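You operate a simulated robot arm through the tools that you are given. There is no shell and no other tool. Be economical: measure what you need, move in short steps, check, and stop when the job is done.

You run a simulated two-armed robot. Do the job below in one go: nothing can be reset, and whatever is moved stays where it is left.

TASK
Switch the square lamp off, slide it back and take the purple block out of the clamp.
Fine: loosen the white knob; hold the orange button down with one hand while the other lifts the block out; stand it on the bench beside the clamp; leave the other blocks.

Only the result counts: the job must be done as asked and must still hold three seconds after the hand-in. Knocking over, shifting, dropping, spilling or breaking anything else fails it.

THE ROBOT
Two 7-joint arms with two-finger parallel grippers on one trunk, on a base that drives. Base frame: it is fixed to the floor where the robot stands at the start and does not move with it; the origin is under the middle of the robot, x ahead of it, y to its left, z up. Lengths are in m, angles in degrees, forces in N, time in s.
The left shoulder is at the start at [0.06, 0.143, 0.939], the right one opposite. With the tool pointing down near the work surface each hand reaches from about 0.32 to 0.74 m from the robot's upright axis, wherever it stands, measured 20 degrees to its own side. Places, roughly: bench beside the sprung clamp [0.6, 0.2, 0.8]; low yellow button [0.8, 0, 0.8]; orange button [0.7, -0.1, 0.8]; round white knob [0.7, 0, 0.8]; square white lamp [0.7, 0.1, 0.8]; well of the sprung clamp [0.6, 0.1, 0.8]. Payload 1.57 kg a hand.
The TCP of each hand is the grasp point between the finger pads, 0.03 m short of the fingertips. In the tool frame z runs along the fingers and y along their closing line. The gripper opens to 0.11 m. The fingers are 0.024 m wide and 0.012 m thick; the gripper's body (0.048 by 0.112 m) begins 0.078 m behind the TCP.
Orientation is that of the tool frame in the base frame, as [roll, pitch, yaw] about the fixed x, y, z axes, in that order (R = Rz(yaw) Ry(pitch) Rx(roll)). With the fingers straight down and closing along the base's y, the tool's x points along the base's -x, its y along +y and its z along -z.

THE INTERFACE
- The arms move only by the tool step_arm. It takes "left_moves", "right_moves" or both (then of equal length, played together; a hand with none holds still); each is a list of rows, each a list of 7 numbers: the shift along the base's x, y, z in m, then the turn, a rotation vector about the base's x, y, z in degrees, then the closure, from 0 (fully open) to 1 (shut). In form: [[dx, dy, dz, wx, wy, wz, gripper], ...]. A call has 1 to 12 rows; each row is the pose to reach, as a shift and turn from the pose commanded when the call began. Each row takes 0.2 s and may step no farther than 0.05 m and 8.6 degrees from the row before; otherwise, or with a gripper value out of range, the whole call is refused. A pose out of reach is approached as far as the arm can. The call stops where the force on the tool passes 40 N (or 10 N more than at its start, if that is more) or the arm is blocked; 0.2 s more then pass. The fingers move at their own pace (about 0.045 m/s each) and stop on an object; they squeeze with about 21 N. The grip force told is the motor's: it shows also when the fingers shut on nothing. Time passes only in rows, and 0.2 s behind the last, so rows that repeat a pose let the fingers close. It gives the time, the measured TCP pose, the force on the tool (base axes), the opening and the grip force at its end, in the units of the frame above (readings bear some noise), with the torque about the TCP (base axes, N m) and any sound that the robot's microphone picked up.
- Cameras (640 x 400 px; columns grow to the right, rows downward): "scene" is now at [0.0409, -0.0024, 1.538]; the picture's right is [0.04, -1.00, 0.00], its down [-0.80, -0.03, -0.60] and it looks along [0.60, 0.02, -0.80] (base axes); focal length 275 px, centre (320, 200). "left" rides on the left gripper at [0.07, -0.016, -0.141] in its tool frame; the picture's right is [0.23, 0.97, 0.00], its down [-0.86, 0.20, -0.48] and it looks along [-0.47, 0.11, 0.88] (tool axes); focal length 222 px, centre (320, 200). "right" rides on the right gripper at [0.07, 0.016, -0.141] in its tool frame; the picture's right is [-0.23, 0.97, 0.00], its down [-0.86, -0.20, -0.48] and it looks along [-0.47, -0.11, 0.88] (tool axes); focal length 222 px, centre (320, 200). There is no depth. A picture from a camera that has moved, and an enlarged one, comes with that camera's place and axes in the base frame and with its lens. The place of the scene camera against the robot may be out by one fixed shift of up to 0.012 m in any direction.
- grab_frame(camera): a new picture of that camera. The clock stands still meanwhile.
- move_column(by): slides the trunk up (or, below 0, down) by that many m; the arms and the scene camera ride with it, the base frame stays. It gives what a move gives, with no picture.
- steer(legs): drives the robot by 1 to 6 legs, each [ahead, left, turn to the left] in m, m and degrees, along the robot's own axes; the way and the turn of a leg run together, so that a leg with both is an arc; at most 1.5 m and 180 degrees a leg. The arms and the cameras ride along, it lands a little off, and it stops where it bumps. It gives what a move gives.
- aim_head(pan, tilt): turns the head with the scene camera to pan (to the left, within 86 degrees either way) and tilt (down, from -29 to 69), counted from straight ahead of the robot. It gives what a move gives.
- close_up(camera, box): a new picture of the part [left, top, right, bottom] of that camera's present view, enlarged. The clock stands still meanwhile.
- close_job(): hands the job in; it is judged then, once.

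Go step by step. Nothing tells you exact positions but the pictures and the camera data: compare them with the known pose of the tool, close in by small moves and look again before you grip or let go. The budget is 120 turns and 88 pictures, counting those below and the enlarged ones. Unless the task says otherwise, let go and move clear before handing in, and close with one line.

The tools are called after "Call:" by a JSON object that holds its "name" and its "arguments". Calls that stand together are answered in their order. step_arm: Moves the arms, as the interface text tells. Its arguments: {"type":"object","properties":{"left_moves":{"type":"array"},"right_moves":{"type":"array"}},"required":[]} The other tools are called the same way: move_column (by) slides the trunk up or down; steer (legs) drives the base; aim_head (pan, tilt) turns the head that bears the scene camera; grab_frame (camera) takes a picture; close_up (camera, box) takes an enlarged picture of a part of a camera's view; close_job () hands the job in.

At the start:

```text
time_s: 0.0
left_ee_pos: [0.4609, 0.211, 1.0863]
left_tcp_rot: [179.9, -0.1, 180.0]
left_force: [0.2, 0.5, 0.4]
left_wrist_torque: [-0.03, -0.03, 0.01]
left_width: 0.1101
left_grasp_force: 0.1
right_ee_pos: [0.5889, -0.1348, 1.0639]
right_tcp_rot: [-180.0, 0.0, -180.0]
right_force: [-0.4, 0.0, 0.2]
right_wrist_torque: [0.0, -0.02, 0.0]
right_width: 0.1098
right_grasp_force: 0.1
trunk travel left (down, up): [-0.537, 0.053]
robot x, y, heading: [-0.0017, -0.0056, -0.1]
head pan, tilt: [2.3, 53.1]
```

scene: 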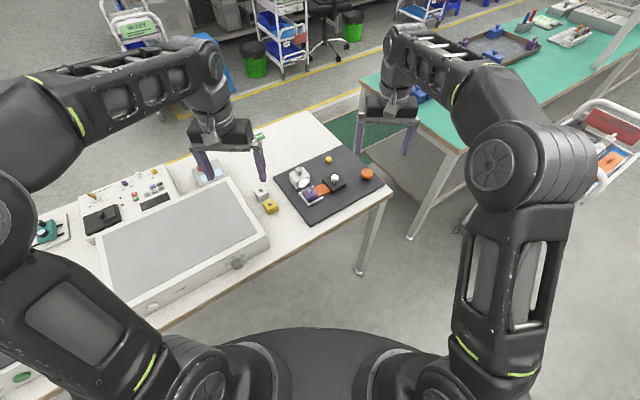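
right: 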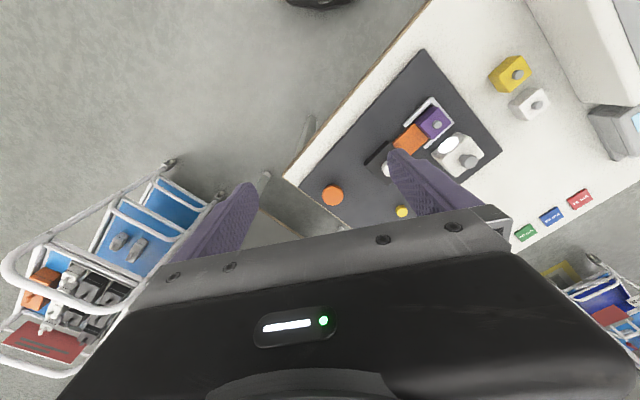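
left: 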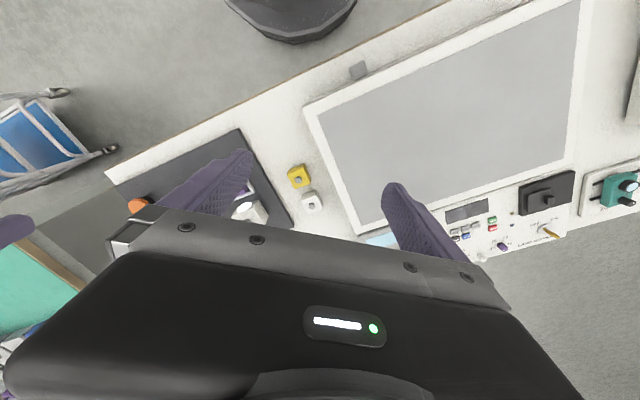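

I see the dark clamp plate with purple and orange blocks, a white lamp, a knob and buttons. I'll enlarge the scene to identify each part.

Call:
{"name": "close_up", "arguments": {"camera": "scene", "box": [240, 130, 400, 230]}}

Call:
{"name": "close_up", "arguments": {"camera": "right", "box": [280, 40, 560, 215]}}

```text
4.00 times, centred on (320, 180) of scene
camera zoom: at [0.0409, -0.0024, 1.538], right [0.04, -1.0, 0.0], down [-0.8, -0.03, -0.6], along [0.6, 0.02, -0.8], focal length 1101 px, centre (320, 280)
```

zoom: 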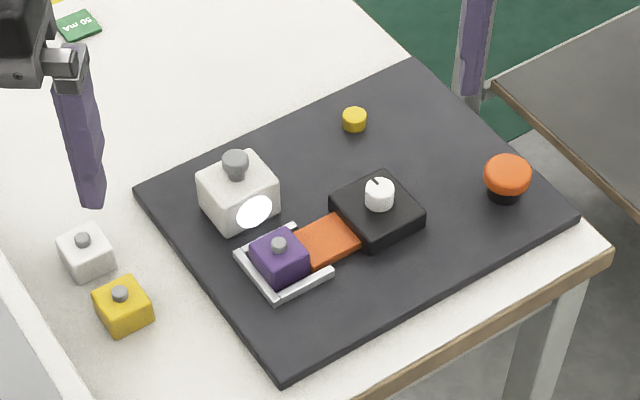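

```text
2.29 times, centred on (420, 128) of right
camera zoom: at [0.5186, -0.1183, 1.205], right [0.23, 0.97, 0.0], down [0.86, -0.2, 0.48], along [0.47, -0.11, -0.88], focal length 508 px, centre (91, 366)
```

zoom: 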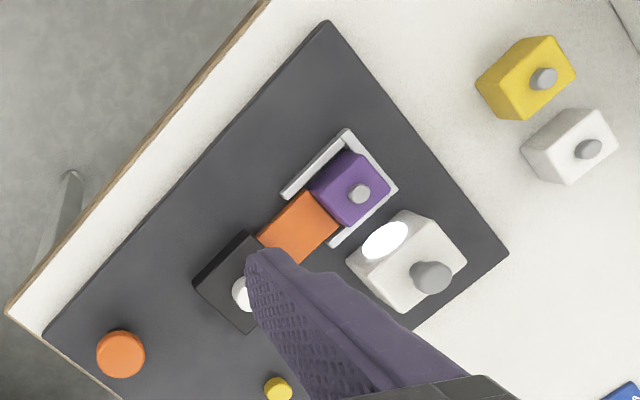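

The lamp (white body with a lit disc and grey knob) sits just beyond the purple block. The orange slider and black housing with the white knob are to its right. I'll move the right hand forward and left to see the plate from above, and also zoom in from the scene camera.

Call:
{"name": "step_arm", "arguments": {"right_moves": [[0.04, 0.02, 0.01, 0, 0, 0, 0], [0.08, 0.04, 0.02, 0, 0, 0, 0], [0.12, 0.06, 0.03, 0, 0, 0, 0], [0.12, 0.06, 0.03, 0, 0, 0, 0]]}}

Call:
{"name": "grab_frame", "arguments": {"camera": "right"}}

Call:
{"name": "close_up", "arguments": {"camera": "scene", "box": [280, 150, 360, 200]}}

```text
time_s: 1.0
left_ee_pos: [0.4644, 0.2182, 1.0847]
left_tcp_rot: [-179.7, -0.2, -179.9]
left_force: [0.4, 1.8, -1.2]
left_wrist_torque: [-0.29, 0.1, 0.0]
left_width: 0.1102
left_grasp_force: 0.1
right_ee_pos: [0.615, -0.0337, 1.0227]
right_tcp_rot: [-179.9, -0.1, 179.5]
right_force: [2.1, 0.8, 0.6]
right_wrist_torque: [-0.03, 0.18, 0.02]
right_width: 0.11
right_grasp_force: 0.1
right hand out of reach, approached as far as the arm can: row 1, 2, 3, 4
trunk travel left (down, up): [-0.537, 0.053]
robot x, y, heading: [0.0012, -0.0017, -0.1]
head pan, tilt: [2.3, 53.1]
```

```text
82 pictures are left
camera right: at [0.5462, -0.0159, 1.1654], right [0.24, 0.97, 0.0], down [0.85, -0.21, 0.48], along [0.46, -0.11, -0.88], focal length 222 px, centre (320, 200)
```

right: 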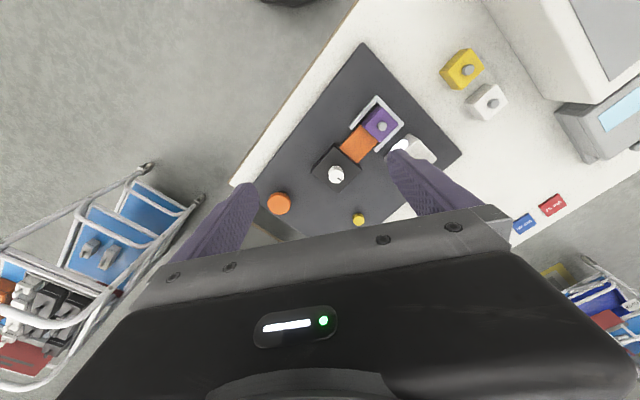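

```text
8.00 times, centred on (320, 175) of scene
camera zoom: at [0.0447, 0.0061, 1.5376], right [0.04, -1.0, 0.01], down [-0.8, -0.04, -0.6], along [0.6, 0.02, -0.8], focal length 2203 px, centre (320, 400)
```

zoom: 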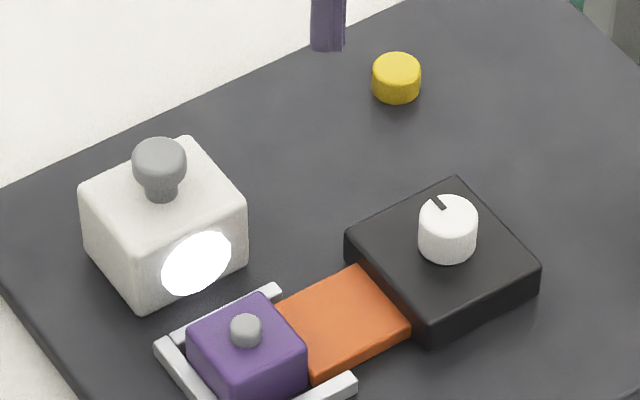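

The plate is turned about 30° to the left, and the lamp's lit face points at the well. The lamp's travel ends near my reach limit, so I'll drive slightly closer and then bring the left hand in to measure.

Call:
{"name": "steer", "arguments": {"legs": [[0.08, -0.04, 0]]}}

Call:
{"name": "step_arm", "arguments": {"left_moves": [[0.03, -0.03, -0.02, 0, 0, 6, 0], [0.05, -0.05, -0.04, 0, 0, 12, 0], [0.07, -0.06, -0.06, 0, 0, 18, 0], [0.09, -0.07, -0.08, 0, 0, 24, 0], [0.1, -0.08, -0.1, 0, 0, 30, 0], [0.1, -0.08, -0.1, 0, 0, 30, 0]], "right_moves": [[0, -0.03, 0, 0, 0, 6, 0], [0, -0.06, 0, 0, 0, 12, 0], [0, -0.09, 0, 0, 0, 18, 0], [0, -0.12, 0, 0, 0, 24, 0], [0, -0.15, 0, 0, 0, 30, 0], [0, -0.15, 0, 0, 0, 30, 0]]}}

Call:
{"name": "grab_frame", "arguments": {"camera": "left"}}

Call:
{"name": "grab_frame", "arguments": {"camera": "scene"}}

```text
time_s: 2.1
left_ee_pos: [0.5438, 0.1711, 1.088]
left_tcp_rot: [180.0, 0.0, 180.0]
left_force: [0.3, -1.0, 0.2]
left_wrist_torque: [0.02, 0.03, 0.01]
left_width: 0.1101
left_grasp_force: 0.1
right_ee_pos: [0.696, -0.0783, 1.0255]
right_tcp_rot: [179.6, 0.1, 179.5]
right_force: [0.6, 0.0, 0.2]
right_wrist_torque: [0.01, -0.01, -0.01]
right_width: 0.1099
right_grasp_force: 0.0
trunk travel left (down, up): [-0.537, 0.053]
robot x, y, heading: [0.0806, -0.0431, 0.1]
head pan, tilt: [2.3, 53.1]
```

```text
time_s: 3.5
left_ee_pos: [0.6424, 0.0924, 0.9872]
left_tcp_rot: [179.9, 0.0, -149.9]
left_force: [0.4, -0.6, -0.3]
left_wrist_torque: [-0.02, 0.02, 0.02]
left_width: 0.1099
left_grasp_force: 0.1
right_ee_pos: [0.6942, -0.2269, 1.0249]
right_tcp_rot: [179.8, -0.1, -150.4]
right_force: [0.2, 0.6, 1.0]
right_wrist_torque: [-0.02, 0.02, -0.01]
right_width: 0.1099
right_grasp_force: 0.0
trunk travel left (down, up): [-0.537, 0.053]
robot x, y, heading: [0.0786, -0.0386, -0.0]
head pan, tilt: [2.3, 53.1]
```

```text
80 pictures are left
camera left: at [0.5894, 0.0428, 1.1292], right [-0.68, 0.73, 0.0], down [0.64, 0.6, 0.48], along [0.35, 0.33, -0.88], focal length 222 px, centre (320, 200)
```

left: 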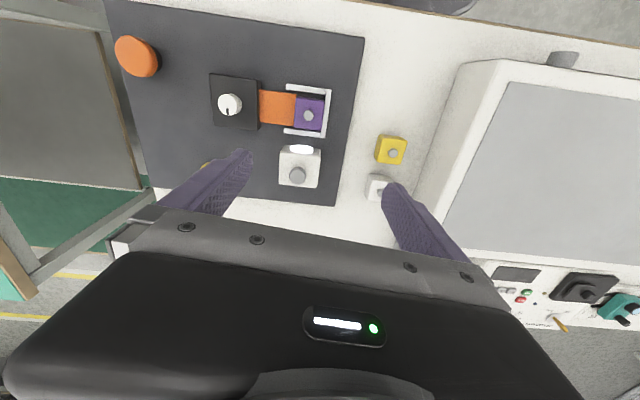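

```text
79 pictures are left
camera scene: at [0.122, -0.0416, 1.538], right [0.04, -1.0, 0.0], down [-0.8, -0.03, -0.6], along [0.6, 0.02, -0.8], focal length 275 px, centre (320, 200)
```

scene: 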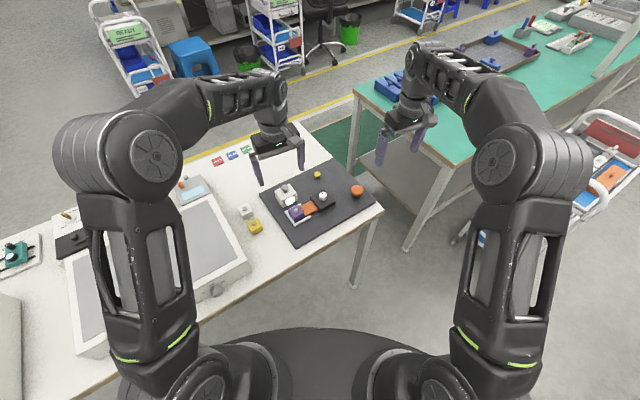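

The left wrist camera now has a clear view of the whole plate. I'll enlarge it for measurement.

Call:
{"name": "close_up", "arguments": {"camera": "left", "box": [200, 60, 360, 160]}}

Call:
{"name": "close_up", "arguments": {"camera": "left", "box": [240, 110, 400, 210]}}

Call:
{"name": "close_up", "arguments": {"camera": "right", "box": [320, 0, 640, 200]}}

```text
4.00 times, centred on (280, 110) of left
camera zoom: at [0.5894, 0.0428, 1.1292], right [-0.68, 0.73, 0.0], down [0.64, 0.6, 0.48], along [0.35, 0.33, -0.88], focal length 888 px, centre (480, 560)
```

zoom: 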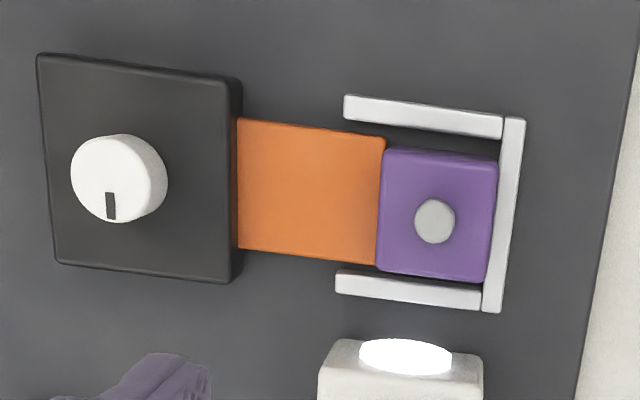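

```text
4.00 times, centred on (320, 160) of left
camera zoom: at [0.5894, 0.0428, 1.1292], right [-0.68, 0.73, 0.0], down [0.64, 0.6, 0.48], along [0.35, 0.33, -0.88], focal length 888 px, centre (320, 360)
```

zoom: 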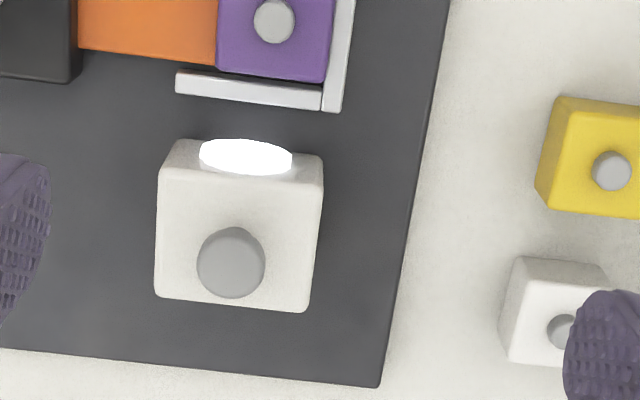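

```text
2.00 times, centred on (480, 100) of right
camera zoom: at [0.6251, -0.2483, 1.1666], right [-0.28, 0.96, 0.01], down [0.84, 0.25, 0.48], along [0.46, 0.14, -0.88], focal length 444 px, centre (0, 400)
```

zoom: 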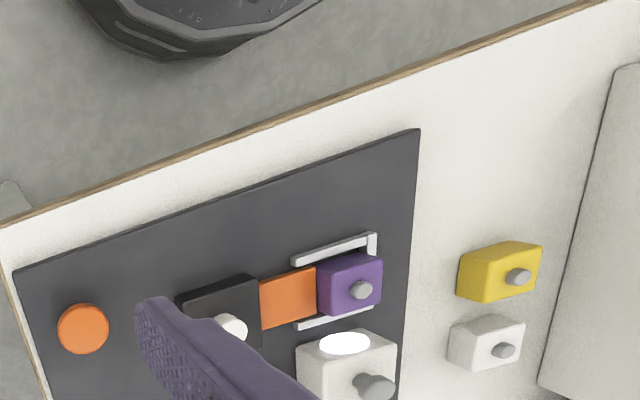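

By triangulation: lamp cap top ≈ (0.701, 0.104, 0.832), purple peg top ≈ (0.633, 0.062, 0.802), knob ≈ (0.695, −0.026, 0.808), orange ≈ (0.730, −0.142, 0.795), plate top ≈ 0.768. I'll close the left fingers above the lamp's grey cap and check before pressing.

Call:
{"name": "step_arm", "arguments": {"left_moves": [[0.02, 0.005, -0.03, 0, 0, 0, 1], [0.04, 0.01, -0.06, 0, 0, 0, 1], [0.059, 0.0116, -0.09, 0, 0, 0, 1], [0.059, 0.0116, -0.1, 0, 0, 0, 1], [0.059, 0.0116, -0.1, 0, 0, 0, 1], [0.059, 0.0116, -0.1, 0, 0, 0, 1], [0.059, 0.0116, -0.1, 0, 0, 0, 1]]}}

Call:
{"name": "grab_frame", "arguments": {"camera": "left"}}

Call:
{"name": "close_up", "arguments": {"camera": "scene", "box": [240, 140, 400, 240]}}

```text
time_s: 5.1
left_ee_pos: [0.7001, 0.1035, 0.8886]
left_tcp_rot: [180.0, 0.0, -150.0]
left_force: [-0.1, -1.1, 1.1]
left_wrist_torque: [-0.02, 0.03, -0.04]
left_width: 0.0
left_grasp_force: 18.0
right_ee_pos: [0.6935, -0.228, 1.0248]
right_tcp_rot: [179.6, 0.0, -150.5]
right_force: [-0.1, -0.6, 0.4]
right_wrist_torque: [-0.02, 0.0, -0.01]
right_width: 0.1101
right_grasp_force: 0.0
trunk travel left (down, up): [-0.537, 0.053]
robot x, y, heading: [0.0798, -0.0389, -0.1]
head pan, tilt: [2.3, 53.1]
```

```text
75 pictures are left
camera left: at [0.6478, 0.0543, 1.0303], right [-0.68, 0.73, 0.0], down [0.64, 0.6, 0.48], along [0.35, 0.33, -0.88], focal length 222 px, centre (320, 200)
```

left: 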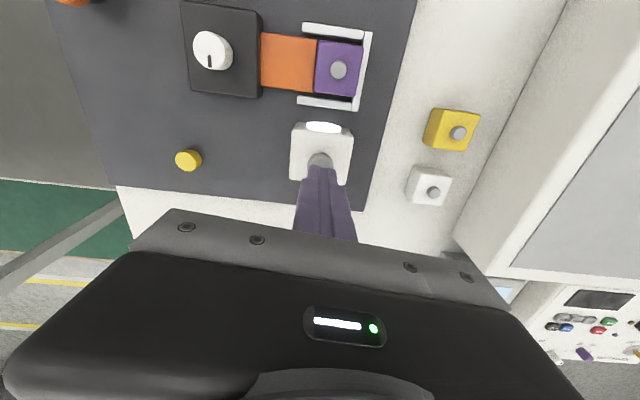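

```text
4.00 times, centred on (320, 190) of scene
camera zoom: at [0.1223, -0.0422, 1.538], right [0.04, -1.0, 0.0], down [-0.8, -0.03, -0.6], along [0.6, 0.02, -0.8], focal length 1101 px, centre (320, 240)
```

zoom: 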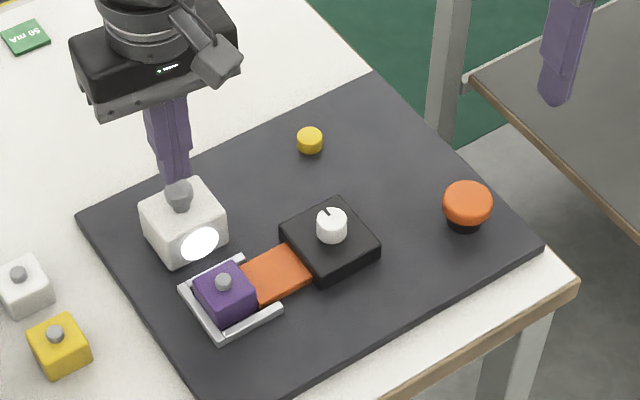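

The fingertips are over the cap. I'll press down in small steps.

Call:
{"name": "step_arm", "arguments": {"left_moves": [[-0.001, -0.001, -0.015, 0, 0, 0, 1], [-0.001, -0.001, -0.022, 0, 0, 0, 1], [-0.001, -0.001, -0.025, 0, 0, 0, 1], [-0.001, -0.001, -0.028, 0, 0, 0, 1], [-0.001, -0.001, -0.031, 0, 0, 0, 1]]}}

Call:
{"name": "close_up", "arguments": {"camera": "left", "box": [160, 40, 480, 240]}}

```text
time_s: 5.8
left_ee_pos: [0.7041, 0.1054, 0.8741]
left_tcp_rot: [-179.6, 0.8, -149.8]
left_force: [-4.6, 6.5, 22.1]
left_wrist_torque: [0.11, 0.37, -0.27]
left_width: 0.0
left_grasp_force: 21.9
right_ee_pos: [0.693, -0.2273, 1.0251]
right_tcp_rot: [179.7, 0.0, -150.4]
right_force: [-0.1, -0.3, 0.1]
right_wrist_torque: [-0.01, 0.02, 0.02]
right_width: 0.11
right_grasp_force: 0.0
trunk travel left (down, up): [-0.537, 0.053]
robot x, y, heading: [0.0864, -0.0377, -0.2]
head pan, tilt: [2.3, 53.1]
stopped in row 3 (left hand): the force on the tool passed its limit at 45 N (the readings are from after the stop); the commanded pose is now the measured one
```

```text
2.00 times, centred on (320, 140) of left
camera zoom: at [0.6488, 0.0561, 1.0149], right [-0.68, 0.73, -0.01], down [0.63, 0.6, 0.49], along [0.36, 0.33, -0.87], focal length 444 px, centre (320, 320)
```

zoom: 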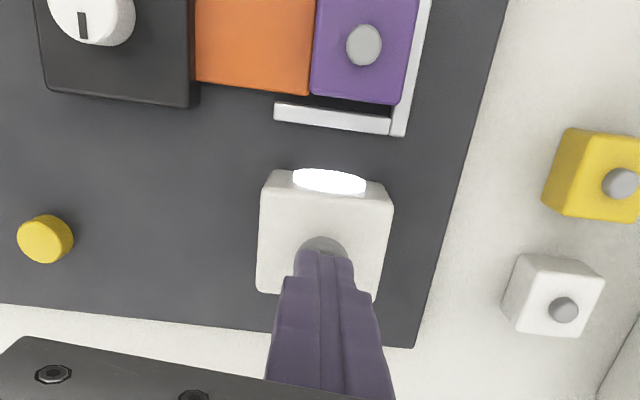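

The cap didn't give way and the lamp is still lit. I'll lift off and check the light again.

Call:
{"name": "step_arm", "arguments": {"left_moves": [[-0.003, -0.001, 0.02, 0, 0, 0, 1], [-0.005, -0.002, 0.05, 0, 0, 0, 1], [-0.005, -0.002, 0.05, 0, 0, 0, 1]]}}

Call:
{"name": "close_up", "arguments": {"camera": "left", "box": [160, 40, 480, 240]}}

Call:
{"name": "close_up", "arguments": {"camera": "scene", "box": [260, 140, 380, 215]}}

```text
time_s: 6.6
left_ee_pos: [0.6967, 0.1011, 0.9223]
left_tcp_rot: [-179.7, 0.5, -150.1]
left_force: [-0.8, 0.6, 0.1]
left_wrist_torque: [0.01, 0.0, -0.02]
left_width: 0.0
left_grasp_force: 20.7
right_ee_pos: [0.6948, -0.2263, 1.0241]
right_tcp_rot: [179.7, -0.1, -150.4]
right_force: [-0.9, -0.7, 0.3]
right_wrist_torque: [0.01, 0.01, 0.0]
right_width: 0.1098
right_grasp_force: 0.1
trunk travel left (down, up): [-0.537, 0.053]
robot x, y, heading: [0.0789, -0.0387, 0.3]
head pan, tilt: [2.3, 53.1]
```

```text
2.00 times, centred on (320, 140) of left
camera zoom: at [0.6431, 0.0509, 1.0631], right [-0.68, 0.73, -0.01], down [0.64, 0.6, 0.48], along [0.36, 0.33, -0.87], focal length 444 px, centre (320, 320)
```

zoom: 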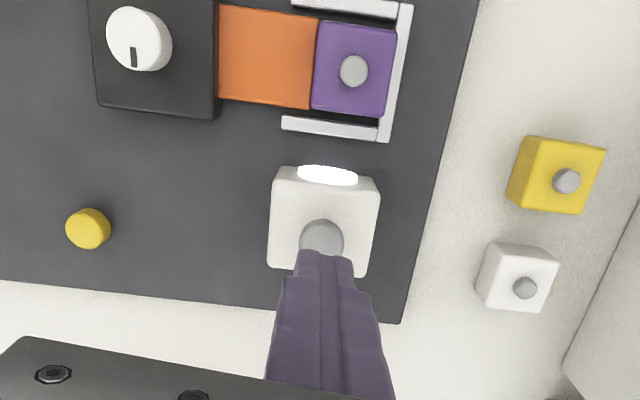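

```text
5.33 times, centred on (320, 178) of scene
camera zoom: at [0.1224, -0.0421, 1.538], right [0.04, -1.0, 0.0], down [-0.8, -0.03, -0.6], along [0.6, 0.02, -0.8], focal length 1468 px, centre (320, 320)
```

zoom: 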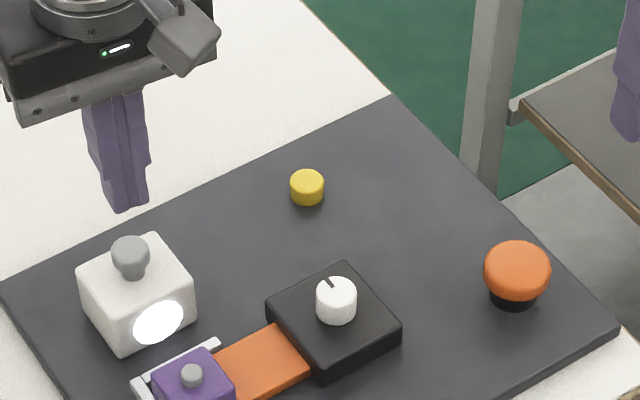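

The lamp stays lit, so its cap is only a handle and the low yellow button is likely the switch. It sits at about (0.811, 0.0, 0.78), slightly out of reach, so I'll shift the base along the bench edge.

Call:
{"name": "steer", "arguments": {"legs": [[0.05, -0.085, 0]]}}

```text
time_s: 7.8
left_ee_pos: [0.7482, 0.0139, 0.9228]
left_tcp_rot: [-179.8, 0.4, -150.1]
left_force: [0.1, -0.5, -0.5]
left_wrist_torque: [0.01, 0.01, -0.01]
left_width: 0.0
left_grasp_force: 20.3
right_ee_pos: [0.7447, -0.3128, 1.0251]
right_tcp_rot: [179.6, 0.0, -150.4]
right_force: [0.5, -0.2, -1.0]
right_wrist_torque: [0.02, 0.0, 0.0]
right_width: 0.1103
right_grasp_force: 0.1
trunk travel left (down, up): [-0.537, 0.053]
robot x, y, heading: [0.1321, -0.1241, 0.2]
head pan, tilt: [2.3, 53.1]
```

I'll bring the left fingertips over the yellow button and look.

Call:
{"name": "step_arm", "arguments": {"left_moves": [[0.03, -0.007, -0.01, 0, 0, 0, 1], [0.063, -0.014, -0.04, 0, 0, 0, 1], [0.063, -0.014, -0.07, 0, 0, 0, 1], [0.063, -0.014, -0.08, 0, 0, 0, 1], [0.063, -0.014, -0.08, 0, 0, 0, 1]]}}

Call:
{"name": "grab_frame", "arguments": {"camera": "left"}}

Call:
{"name": "close_up", "arguments": {"camera": "scene", "box": [220, 130, 380, 230]}}

```text
time_s: 9.0
left_ee_pos: [0.8099, -0.0012, 0.8433]
left_tcp_rot: [-179.6, 0.5, -150.0]
left_force: [0.3, 0.5, -0.3]
left_wrist_torque: [0.0, -0.01, 0.02]
left_width: 0.0
left_grasp_force: 21.1
right_ee_pos: [0.7452, -0.3133, 1.0247]
right_tcp_rot: [179.7, -0.1, -150.4]
right_force: [0.4, 0.0, 0.3]
right_wrist_torque: [0.0, 0.01, -0.02]
right_width: 0.1101
right_grasp_force: 0.0
trunk travel left (down, up): [-0.537, 0.053]
robot x, y, heading: [0.13, -0.1229, -0.1]
head pan, tilt: [2.3, 53.1]
```

```text
70 pictures are left
camera left: at [0.7554, -0.0509, 0.9841], right [-0.68, 0.73, -0.01], down [0.64, 0.6, 0.48], along [0.36, 0.33, -0.87], focal length 222 px, centre (320, 200)
```

left: 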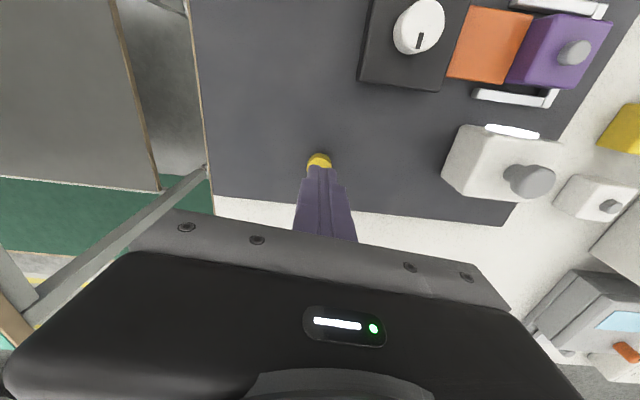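

```text
4.00 times, centred on (300, 180) of scene
camera zoom: at [0.1724, -0.1277, 1.538], right [0.04, -1.0, 0.0], down [-0.8, -0.03, -0.6], along [0.6, 0.02, -0.8], focal length 1101 px, centre (400, 280)
```

zoom: 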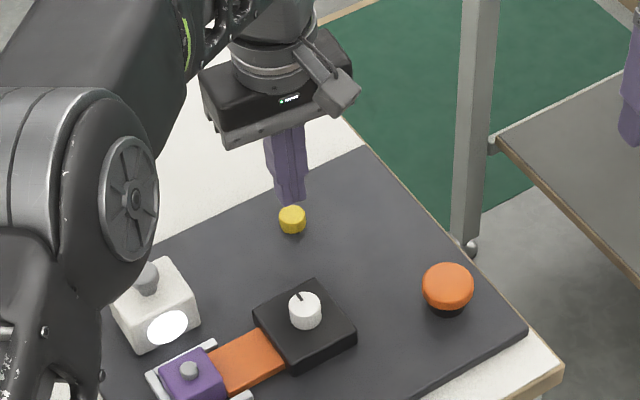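

The tips are aligned with the yellow button, so I'll press.

Call:
{"name": "step_arm", "arguments": {"left_moves": [[0, 0, -0.02, 0, 0, 0, 1], [0, 0, -0.028, 0, 0, 0, 1], [0, 0, -0.031, 0, 0, 0, 1], [0, 0, -0.034, 0, 0, 0, 1], [0, 0, -0.036, 0, 0, 0, 1], [0, 0, -0.038, 0, 0, 0, 1]]}}

Call:
{"name": "close_up", "arguments": {"camera": "left", "box": [320, 0, 640, 200]}}

```text
time_s: 10.4
left_ee_pos: [0.8104, 0.0007, 0.8066]
left_tcp_rot: [-179.5, 0.8, -150.0]
left_force: [-2.2, 0.0, 29.5]
left_wrist_torque: [-0.04, 0.19, -0.05]
left_width: 0.0001
left_grasp_force: 20.6
right_ee_pos: [0.7425, -0.314, 1.0259]
right_tcp_rot: [179.8, 0.2, -150.5]
right_force: [-0.1, -0.2, -0.9]
right_wrist_torque: [0.01, 0.0, 0.01]
right_width: 0.1102
right_grasp_force: 0.0
trunk travel left (down, up): [-0.537, 0.053]
robot x, y, heading: [0.1329, -0.1288, -0.0]
head pan, tilt: [2.3, 53.1]
heard: click
```

```text
2.00 times, centred on (480, 100) of left
camera zoom: at [0.7551, -0.0496, 0.9486], right [-0.68, 0.73, -0.01], down [0.63, 0.6, 0.49], along [0.36, 0.33, -0.87], focal length 444 px, centre (0, 400)
```

zoom: 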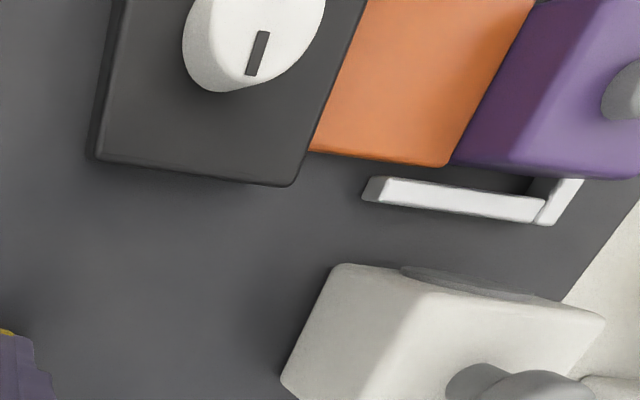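

There was a click and the lamp is off. Now I'll raise the left hand, open it, and move it over the lamp.

Call:
{"name": "step_arm", "arguments": {"left_moves": [[0, 0, 0.03, 0, 0, 0, 1], [0, 0, 0.07, 0, 0, 0, 1], [-0.01, 0.01, 0.115, 0, 0, 0, 0.5], [-0.04, 0.045, 0.115, 0, 0, 0, 0], [-0.075, 0.075, 0.115, 0, 0, 0, 0], [-0.11, 0.1025, 0.115, 0, 0, 0, 0], [-0.11, 0.1025, 0.1, 0, 0, 0, 0], [-0.11, 0.1025, 0.1, 0, 0, 0, 0]]}}

Call:
{"name": "grab_frame", "arguments": {"camera": "left"}}

Call:
{"name": "close_up", "arguments": {"camera": "scene", "box": [220, 130, 380, 230]}}

```text
time_s: 12.2
left_ee_pos: [0.7001, 0.1041, 0.9021]
left_tcp_rot: [-179.7, 0.4, -150.0]
left_force: [-0.5, -0.8, -0.9]
left_wrist_torque: [0.03, 0.0, 0.03]
left_width: 0.1099
left_grasp_force: 0.2
right_ee_pos: [0.7439, -0.3138, 1.0253]
right_tcp_rot: [179.6, 0.1, -150.5]
right_force: [0.2, 0.1, 0.5]
right_wrist_torque: [0.03, -0.01, 0.02]
right_width: 0.1102
right_grasp_force: 0.0
trunk travel left (down, up): [-0.537, 0.053]
robot x, y, heading: [0.1319, -0.1257, 0.0]
head pan, tilt: [2.3, 53.1]
```

```text
67 pictures are left
camera left: at [0.6459, 0.0547, 1.0435], right [-0.68, 0.73, -0.01], down [0.64, 0.6, 0.49], along [0.36, 0.33, -0.87], focal length 222 px, centre (320, 200)
```

left: 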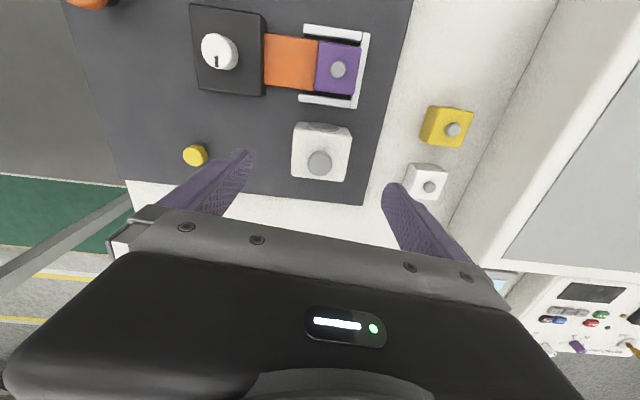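

```text
4.00 times, centred on (300, 180) of scene
camera zoom: at [0.172, -0.1275, 1.5381], right [0.04, -1.0, 0.0], down [-0.8, -0.03, -0.6], along [0.6, 0.02, -0.8], focal length 1101 px, centre (400, 280)
```

zoom: 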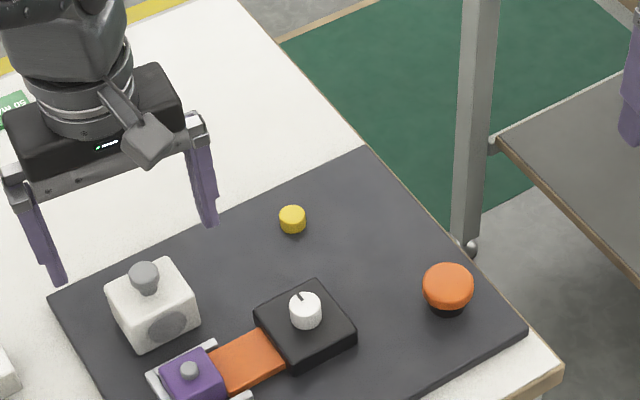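

The lamp is confirmed off and centred between the fingers. I'll lower around its body and then close gently.

Call:
{"name": "step_arm", "arguments": {"left_moves": [[0, 0, -0.02, 0, 0, 0, 0.2], [0, 0, -0.05, 0, 0, 0, 0.25], [0, 0, -0.07, 0, 0, 0, 0.25], [0, 0, -0.085, 0, 0, 0, 0.25], [0, 0, -0.085, 0, 0, 0, 0.25]]}}

Call:
{"name": "grab_frame", "arguments": {"camera": "left"}}

```text
time_s: 13.4
left_ee_pos: [0.6988, 0.1029, 0.8194]
left_tcp_rot: [-179.8, 0.5, -149.9]
left_force: [-1.0, 0.0, -0.3]
left_wrist_torque: [-0.02, -0.01, 0.01]
left_width: 0.0826
left_grasp_force: 0.1
right_ee_pos: [0.743, -0.3138, 1.0249]
right_tcp_rot: [179.7, 0.0, -150.6]
right_force: [-0.4, -0.6, -0.1]
right_wrist_torque: [0.0, 0.01, 0.03]
right_width: 0.1098
right_grasp_force: 0.0
trunk travel left (down, up): [-0.537, 0.053]
robot x, y, heading: [0.1344, -0.125, -0.1]
head pan, tilt: [2.3, 53.1]
```

```text
65 pictures are left
camera left: at [0.6454, 0.0533, 0.9604], right [-0.68, 0.73, -0.01], down [0.64, 0.6, 0.48], along [0.36, 0.33, -0.87], focal length 222 px, centre (320, 200)
```

left: 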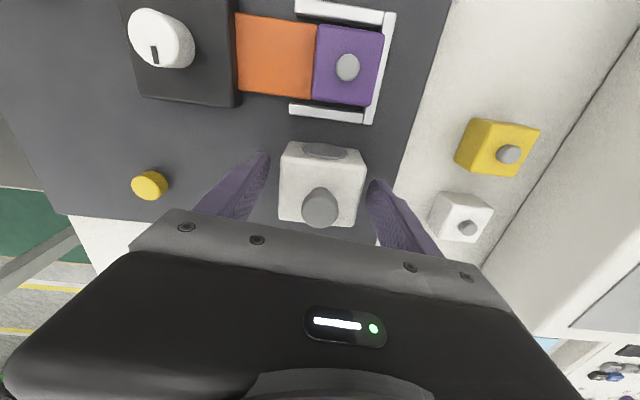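

The lamp is well straddled and the fingers are centred. Closing now.

Call:
{"name": "step_arm", "arguments": {"left_moves": [[0, 0, 0, 0, 0, 0, 1], [0, 0, 0, 0, 0, 0, 1], [0, 0, 0, 0, 0, 0, 1], [0, 0, 0, 0, 0, 0, 1]]}}

Call:
{"name": "step_arm", "arguments": {"left_moves": [[0.0043, 0.0025, 0, 0, 0, 0, 1], [0.0087, 0.005, 0, 0, 0, 0, 1], [0.013, 0.0075, 0, 0, 0, 0, 1], [0.0173, 0.01, 0, 0, 0, 0, 1]]}}

Call:
{"name": "grab_frame", "arguments": {"camera": "left"}}

```text
time_s: 14.4
left_ee_pos: [0.6987, 0.1024, 0.8187]
left_tcp_rot: [-179.7, 0.6, -150.0]
left_force: [-2.3, 2.2, -1.6]
left_wrist_torque: [0.59, 0.17, 0.35]
left_width: 0.0623
left_grasp_force: 39.3
right_ee_pos: [0.7452, -0.3117, 1.0255]
right_tcp_rot: [179.7, 0.0, -150.5]
right_force: [0.5, 0.5, -0.2]
right_wrist_torque: [0.01, -0.01, -0.01]
right_width: 0.1102
right_grasp_force: 0.1
trunk travel left (down, up): [-0.537, 0.053]
robot x, y, heading: [0.1297, -0.1294, 0.0]
head pan, tilt: [2.3, 53.1]
```

```text
time_s: 15.4
left_ee_pos: [0.7157, 0.1153, 0.8202]
left_tcp_rot: [-179.9, 0.5, -149.9]
left_force: [-9.0, 10.4, 4.3]
left_wrist_torque: [0.31, 0.95, 1.03]
left_width: 0.0617
left_grasp_force: 44.5
right_ee_pos: [0.7444, -0.3123, 1.0253]
right_tcp_rot: [179.8, 0.1, -150.4]
right_force: [-0.2, 0.1, -0.9]
right_wrist_torque: [-0.01, 0.03, 0.01]
right_width: 0.1101
right_grasp_force: 0.0
trunk travel left (down, up): [-0.537, 0.053]
robot x, y, heading: [0.1266, -0.1249, -0.1]
head pan, tilt: [2.3, 53.1]
```

```text
64 pictures are left
camera left: at [0.6623, 0.0655, 0.9604], right [-0.69, 0.73, -0.01], down [0.64, 0.6, 0.48], along [0.36, 0.33, -0.87], focal length 222 px, centre (320, 200)
```

left: 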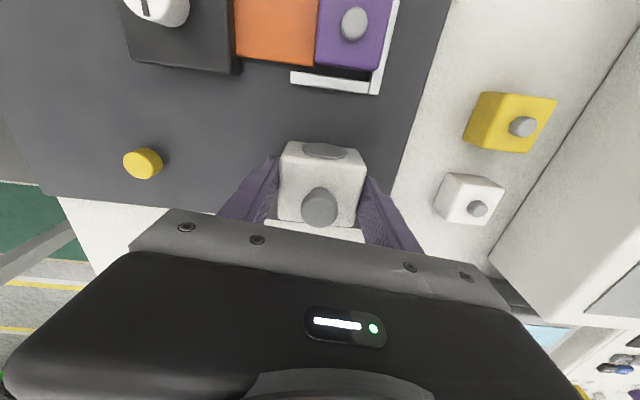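

The lamp slides with my hand, but the sideways force and torque suggest its track points nearer 36°. I'll turn slightly and continue along that direction.

Call:
{"name": "step_arm", "arguments": {"left_moves": [[-0.0015, 0.002, 0, 0, 0, 2, 1], [-0.002, 0.003, 0, 0, 0, 4, 1], [0.002, 0.006, 0, 0, 0, 5, 1], [0.006, 0.009, 0, 0, 0, 5, 1], [0.01, 0.012, 0, 0, 0, 5, 1], [0.014, 0.015, 0, 0, 0, 5, 1], [0.018, 0.018, 0, 0, 0, 5, 1]]}}

Call:
{"name": "grab_frame", "arguments": {"camera": "left"}}

Call:
{"name": "close_up", "arguments": {"camera": "scene", "box": [220, 130, 380, 230]}}

```text
time_s: 17.0
left_ee_pos: [0.7324, 0.1279, 0.8184]
left_tcp_rot: [-179.9, 0.1, -145.1]
left_force: [-22.2, -12.5, -3.2]
left_wrist_torque: [0.66, 0.19, 1.29]
left_width: 0.0598
left_grasp_force: 44.7
right_ee_pos: [0.7427, -0.3154, 1.0246]
right_tcp_rot: [179.7, 0.1, -150.6]
right_force: [0.5, 0.2, -0.1]
right_wrist_torque: [-0.03, 0.04, -0.02]
right_width: 0.1097
right_grasp_force: 0.2
trunk travel left (down, up): [-0.537, 0.053]
robot x, y, heading: [0.129, -0.1271, 0.0]
head pan, tilt: [2.3, 53.1]
```

```text
63 pictures are left
camera left: at [0.6834, 0.0734, 0.961], right [-0.74, 0.67, 0.0], down [0.59, 0.66, 0.48], along [0.32, 0.35, -0.88], focal length 222 px, centre (320, 200)
```

left: 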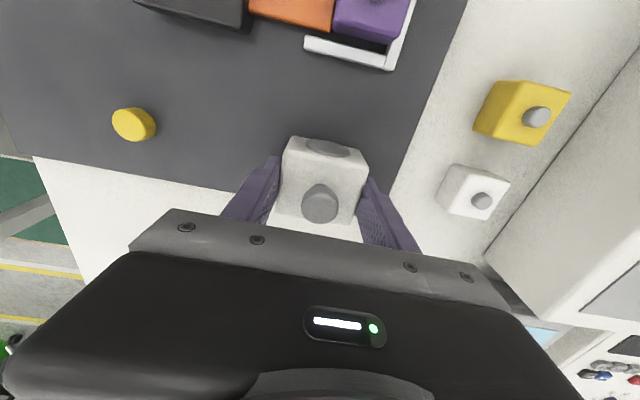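

```text
4.00 times, centred on (300, 180) of scene
camera zoom: at [0.1698, -0.1293, 1.5381], right [0.04, -1.0, 0.0], down [-0.8, -0.03, -0.6], along [0.6, 0.02, -0.8], focal length 1101 px, centre (400, 280)
```

zoom: 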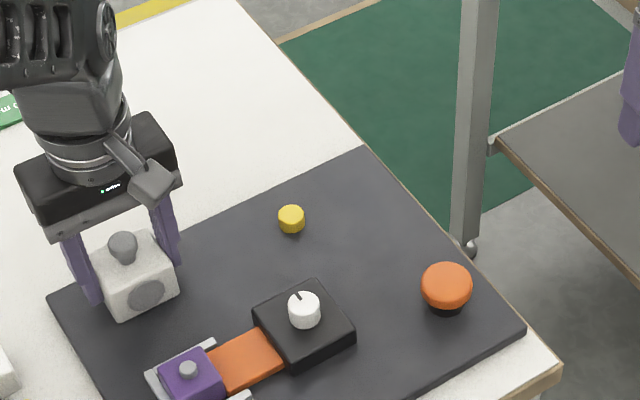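

The lamp has moved about 0.042 m and resistance is up to 25 N, possibly the end stop. I'll push a few millimetres more to find out.

Call:
{"name": "step_arm", "arguments": {"left_moves": [[0.0016, 0.0012, 0, 0, 0, 0, 1], [0.0032, 0.0024, 0, 0, 0, 0, 1], [0.0048, 0.0036, 0, 0, 0, 0, 1], [0.0064, 0.0048, 0, 0, 0, 0, 1]]}}

Call:
{"name": "grab_frame", "arguments": {"camera": "left"}}

```text
time_s: 17.5
left_ee_pos: [0.731, 0.1276, 0.8193]
left_tcp_rot: [-179.9, -0.4, -145.0]
left_force: [-8.1, -5.1, 12.9]
left_wrist_torque: [0.42, 1.06, 1.02]
left_width: 0.0599
left_grasp_force: 45.2
right_ee_pos: [0.7434, -0.3148, 1.0251]
right_tcp_rot: [179.7, 0.1, -150.6]
right_force: [0.3, -0.5, 0.1]
right_wrist_torque: [0.0, 0.05, 0.01]
right_width: 0.11
right_grasp_force: 0.1
trunk travel left (down, up): [-0.537, 0.053]
robot x, y, heading: [0.134, -0.1235, 0.1]
head pan, tilt: [2.3, 53.1]
stopped in row 2 (left hand): the force on the tool passed its limit at 41 N (the readings are from after the stop); the commanded pose is now the measured one
```

```text
61 pictures are left
camera left: at [0.6847, 0.074, 0.9616], right [-0.74, 0.67, 0.0], down [0.59, 0.66, 0.47], along [0.31, 0.35, -0.88], focal length 222 px, centre (320, 200)
```

left: 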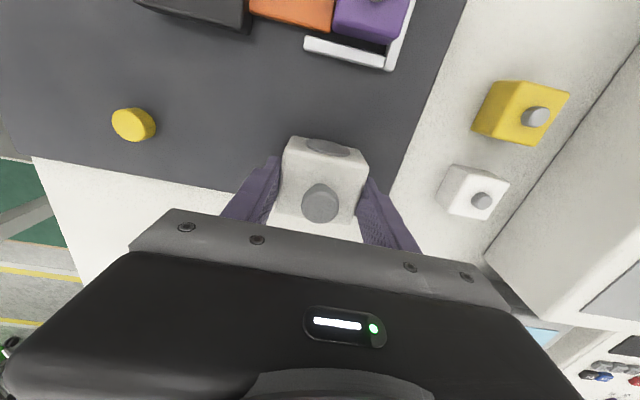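

The lamp is against its end stop. I'll release it, rise, and move the left hand over the white knob.

Call:
{"name": "step_arm", "arguments": {"left_moves": [[0, 0, 0, 0, 0, 0, 0.25], [0, 0, 0, 0, 0, 0, 0.2], [0, 0, 0, 0, 0, 0, 0.2], [0, 0, 0.03, 0, 0, 0, 0.2], [0, 0, 0.07, 0, 0, 0, 0.2], [0, -0.02, 0.1, 0, 0, 0, 0.3], [-0.01, -0.065, 0.1, 0, 0, -5, 0.5], [-0.025, -0.11, 0.1, 0, 0, -12, 0.5], [-0.036, -0.154, 0.09, 0, 0, -20, 0.5], [-0.036, -0.154, 0.08, 0, 0, -25, 0.5], [-0.036, -0.154, 0.08, 0, 0, -30, 0.5], [-0.036, -0.154, 0.08, 0, 0, -30, 0.5]]}}

Call:
{"name": "grab_frame", "arguments": {"camera": "left"}}

Call:
{"name": "close_up", "arguments": {"camera": "scene", "box": [220, 130, 380, 230]}}

```text
time_s: 20.1
left_ee_pos: [0.6973, -0.0251, 0.8984]
left_tcp_rot: [-179.9, -0.4, -175.2]
left_force: [0.0, -0.7, -0.2]
left_wrist_torque: [0.0, -0.01, 0.01]
left_width: 0.0549
left_grasp_force: 0.0
right_ee_pos: [0.7443, -0.3144, 1.0247]
right_tcp_rot: [179.7, -0.1, -150.5]
right_force: [0.0, 0.0, 0.3]
right_wrist_torque: [-0.04, -0.02, 0.02]
right_width: 0.11
right_grasp_force: 0.0
trunk travel left (down, up): [-0.537, 0.053]
robot x, y, heading: [0.1337, -0.1246, -0.1]
head pan, tilt: [2.3, 53.1]
```

```text
60 pictures are left
camera left: at [0.6303, -0.0479, 1.0402], right [-0.31, 0.95, 0.0], down [0.84, 0.27, 0.47], along [0.45, 0.14, -0.88], focal length 222 px, centre (320, 200)
```

left: 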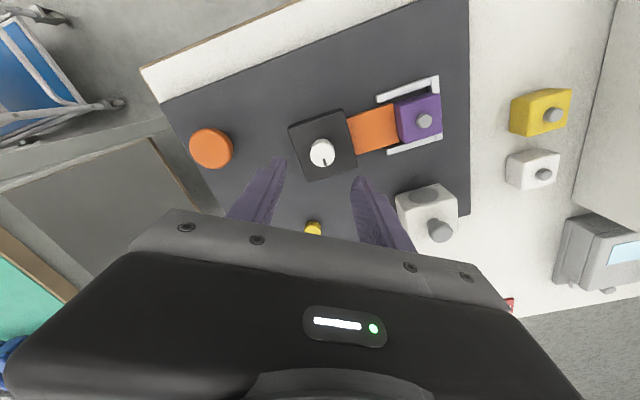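

```text
4.00 times, centred on (300, 180) of scene
camera zoom: at [0.1721, -0.1279, 1.538], right [0.04, -1.0, 0.0], down [-0.8, -0.03, -0.6], along [0.6, 0.02, -0.8], focal length 1101 px, centre (400, 280)
```

zoom: 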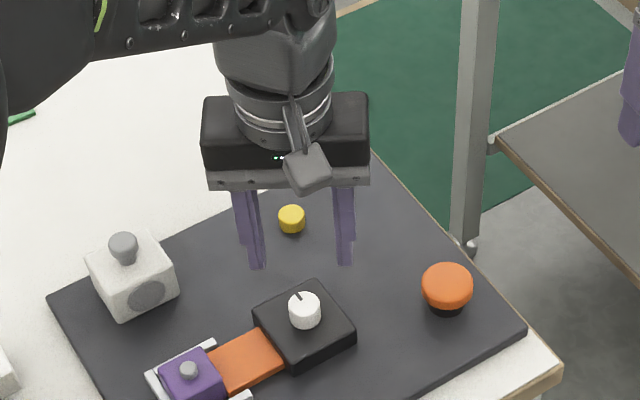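

The knob is just (−0.004, −0.0015) from my tool. I'll lower around it and close.

Call:
{"name": "step_arm", "arguments": {"left_moves": [[-0.004, -0.001, -0.03, 0, 0, 0, 0.5], [-0.004, -0.001, -0.055, 0, 0, 0, 0.5], [-0.004, -0.001, -0.068, 0, 0, 0, 0.5], [-0.004, -0.001, -0.073, 0, 0, 0, 0.5], [-0.004, -0.001, -0.073, 0, 0, 0, 0.5]]}}

Call:
{"name": "grab_frame", "arguments": {"camera": "left"}}

```text
time_s: 21.3
left_ee_pos: [0.6947, -0.0273, 0.8262]
left_tcp_rot: [-179.8, 0.0, -175.2]
left_force: [1.3, 0.0, 14.7]
left_wrist_torque: [0.49, -0.1, -0.01]
left_width: 0.0554
left_grasp_force: 0.2
right_ee_pos: [0.7437, -0.3142, 1.0249]
right_tcp_rot: [179.7, 0.1, -150.5]
right_force: [0.7, -0.4, 0.8]
right_wrist_torque: [0.03, -0.01, 0.0]
right_width: 0.1102
right_grasp_force: 0.1
trunk travel left (down, up): [-0.537, 0.053]
robot x, y, heading: [0.1369, -0.1239, 0.1]
head pan, tilt: [2.3, 53.1]
```

```text
58 pictures are left
camera left: at [0.6263, -0.0497, 0.968], right [-0.31, 0.95, 0.0], down [0.84, 0.27, 0.48], along [0.45, 0.15, -0.88], focal length 222 px, centre (320, 200)
```

left: 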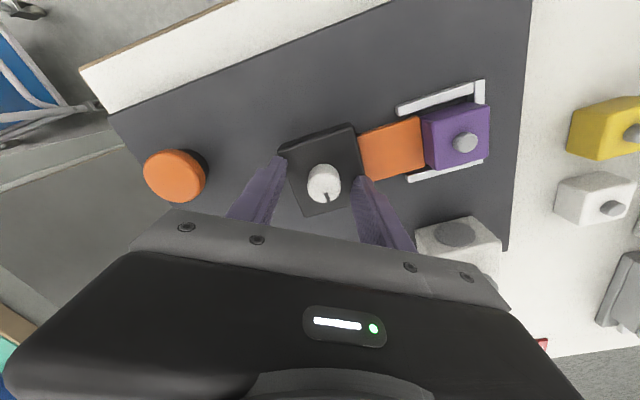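

One fingertip rests on the housing, so its top is at about 0.796. I'll lift 3 mm and close on the knob.

Call:
{"name": "step_arm", "arguments": {"left_moves": [[0, 0, 0.004, 0, 0, 0, 0.5], [0, 0, 0.004, 0, 0, 0, 0.8], [0, 0, 0.004, 0, 0, 0, 1], [0, 0, 0.004, 0, 0, 0, 1], [0, 0, 0.004, 0, 0, 0, 1], [0, 0, 0.004, 0, 0, 0, 1]]}}

Call:
{"name": "close_up", "arguments": {"camera": "left", "box": [240, 110, 400, 210]}}

```text
time_s: 22.7
left_ee_pos: [0.6942, -0.0253, 0.8278]
left_tcp_rot: [-179.9, -0.6, -175.1]
left_force: [-5.3, 14.6, -2.8]
left_wrist_torque: [0.52, 0.33, 0.08]
left_width: 0.0257
left_grasp_force: 37.0
right_ee_pos: [0.7449, -0.3125, 1.0253]
right_tcp_rot: [179.8, -0.1, -150.4]
right_force: [-0.9, 0.2, 0.7]
right_wrist_torque: [-0.02, 0.0, 0.02]
right_width: 0.1101
right_grasp_force: 0.0
trunk travel left (down, up): [-0.537, 0.053]
robot x, y, heading: [0.1314, -0.1268, -0.1]
head pan, tilt: [2.3, 53.1]
```

```text
4.00 times, centred on (320, 160) of left
camera zoom: at [0.6258, -0.0468, 0.97], right [-0.31, 0.95, 0.0], down [0.84, 0.27, 0.47], along [0.45, 0.15, -0.88], focal length 888 px, centre (320, 360)
```

zoom: 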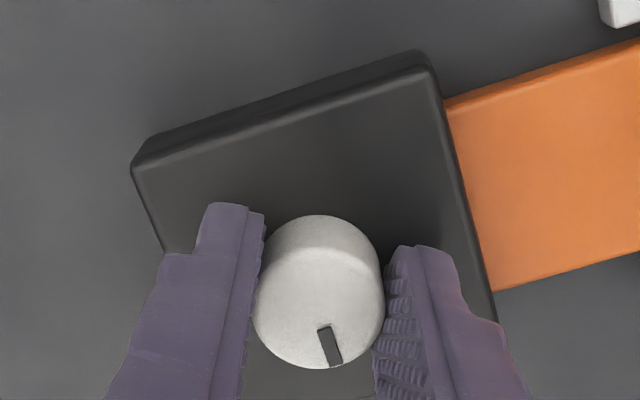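

The knob is gripped (width 0.0257). I'll turn it counter-clockwise with a slight y correction to reduce the side load.

Call:
{"name": "step_arm", "arguments": {"left_moves": [[-0.001, 0.0015, 0, 0, 0, 0, 1], [-0.001, 0.0015, 0, 0, 0, 8, 1], [-0.001, 0.0015, 0, 0, 0, 16, 1], [-0.001, 0.0015, 0, 0, 0, 24, 1], [-0.001, 0.0015, 0, 0, 0, 32, 1], [-0.001, 0.0015, 0, 0, 0, 40, 1], [-0.001, 0.0015, 0, 0, 0, 48, 1]]}}

Call:
{"name": "close_up", "arguments": {"camera": "left", "box": [240, 110, 400, 210]}}

```text
time_s: 24.3
left_ee_pos: [0.6932, -0.025, 0.8278]
left_tcp_rot: [-179.8, -0.4, -127.0]
left_force: [0.9, 5.9, -7.1]
left_wrist_torque: [0.44, 0.05, 0.0]
left_width: 0.0259
left_grasp_force: 37.1
right_ee_pos: [0.7443, -0.313, 1.0248]
right_tcp_rot: [179.7, 0.0, -150.5]
right_force: [-0.5, 0.0, 0.3]
right_wrist_torque: [0.01, 0.02, -0.01]
right_width: 0.1099
right_grasp_force: 0.1
trunk travel left (down, up): [-0.537, 0.053]
robot x, y, heading: [0.1326, -0.1242, -0.2]
head pan, tilt: [2.3, 53.1]
```

```text
4.00 times, centred on (320, 160) of left
camera zoom: at [0.6644, -0.0902, 0.9699], right [-0.91, 0.41, 0.0], down [0.36, 0.81, 0.47], along [0.19, 0.43, -0.88], focal length 888 px, centre (320, 360)
```

zoom: 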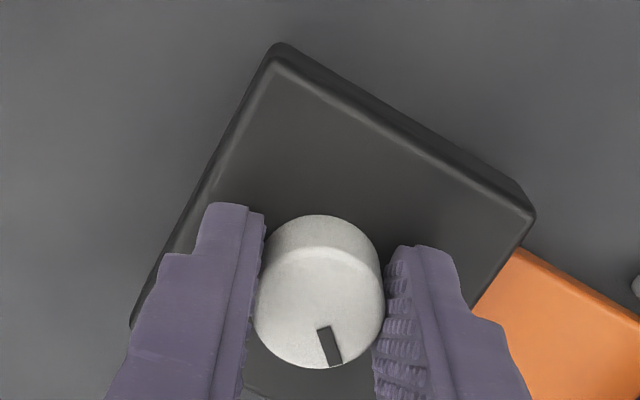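

The knob turns with the hand freely. I'll keep turning until I feel a stop.

Call:
{"name": "step_arm", "arguments": {"left_moves": [[0, 0, 0, 0, 0, 8, 1], [0, 0, 0, 0, 0, 16, 1], [0, 0, 0, 0, 0, 24, 1], [0, 0, 0, 0, 0, 32, 1], [0, 0, 0, 0, 0, 40, 1], [0, 0, 0, 0, 0, 48, 1], [0, 0, 0, 0, 0, 56, 1], [0, 0, 0, 0, 0, 64, 1]]}}

Call:
{"name": "close_up", "arguments": {"camera": "left", "box": [240, 110, 400, 210]}}

```text
time_s: 26.1
left_ee_pos: [0.6952, -0.0249, 0.8288]
left_tcp_rot: [-179.7, -0.4, -63.1]
left_force: [11.0, 1.6, -8.1]
left_wrist_torque: [-0.51, -0.48, -0.06]
left_width: 0.0255
left_grasp_force: 36.7
right_ee_pos: [0.7462, -0.3142, 1.0238]
right_tcp_rot: [179.6, -0.1, -150.5]
right_force: [0.0, 0.1, -1.2]
right_wrist_torque: [0.01, 0.0, 0.0]
right_width: 0.11
right_grasp_force: 0.0
trunk travel left (down, up): [-0.537, 0.053]
robot x, y, heading: [0.1319, -0.1246, 0.0]
head pan, tilt: [2.3, 53.1]
```

```text
4.00 times, centred on (320, 160) of left
camera zoom: at [0.7401, -0.0801, 0.97], right [-0.76, -0.64, 0.0], down [-0.57, 0.67, 0.47], along [-0.3, 0.36, -0.88], focal length 888 px, centre (320, 360)
```

zoom: 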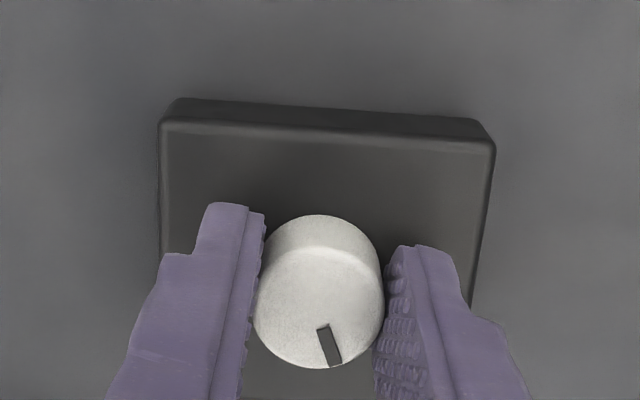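

It has turned 112° with no stop yet, so I'll turn further.

Call:
{"name": "step_arm", "arguments": {"left_moves": [[0, 0, 0, 0, 0, 8, 1], [0, 0, 0, 0, 0, 16, 1], [0, 0, 0, 0, 0, 24, 1], [0, 0, 0, 0, 0, 32, 1], [0, 0, 0, 0, 0, 40, 1], [0, 0, 0, 0, 0, 48, 1]]}}

Call:
{"name": "close_up", "arguments": {"camera": "left", "box": [240, 110, 400, 210]}}

```text
time_s: 27.5
left_ee_pos: [0.6959, -0.0248, 0.8278]
left_tcp_rot: [-179.8, -0.6, -15.0]
left_force: [22.3, 2.2, 0.8]
left_wrist_torque: [0.18, 0.14, 0.01]
left_width: 0.0255
left_grasp_force: 37.2
right_ee_pos: [0.7454, -0.3143, 1.0238]
right_tcp_rot: [179.6, 0.0, -150.5]
right_force: [0.9, 0.1, 1.2]
right_wrist_torque: [-0.02, 0.0, -0.02]
right_width: 0.11
right_grasp_force: 0.0
trunk travel left (down, up): [-0.537, 0.053]
robot x, y, heading: [0.1309, -0.1237, -0.1]
head pan, tilt: [2.3, 53.1]
```

```text
4.00 times, centred on (320, 160) of left
camera zoom: at [0.7658, -0.0275, 0.9702], right [-0.03, -1.0, 0.0], down [-0.88, 0.03, 0.47], along [-0.47, 0.02, -0.88], focal length 888 px, centre (320, 360)
```

zoom: 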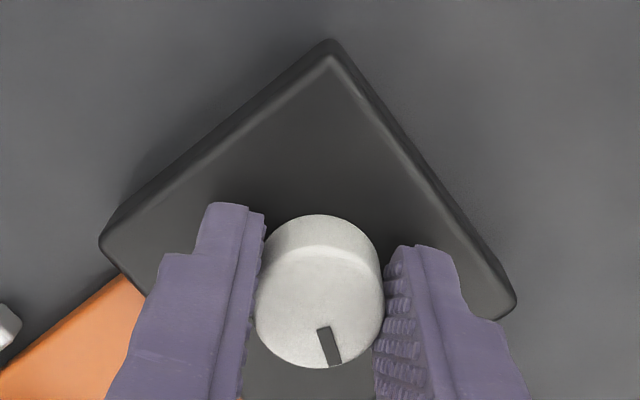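

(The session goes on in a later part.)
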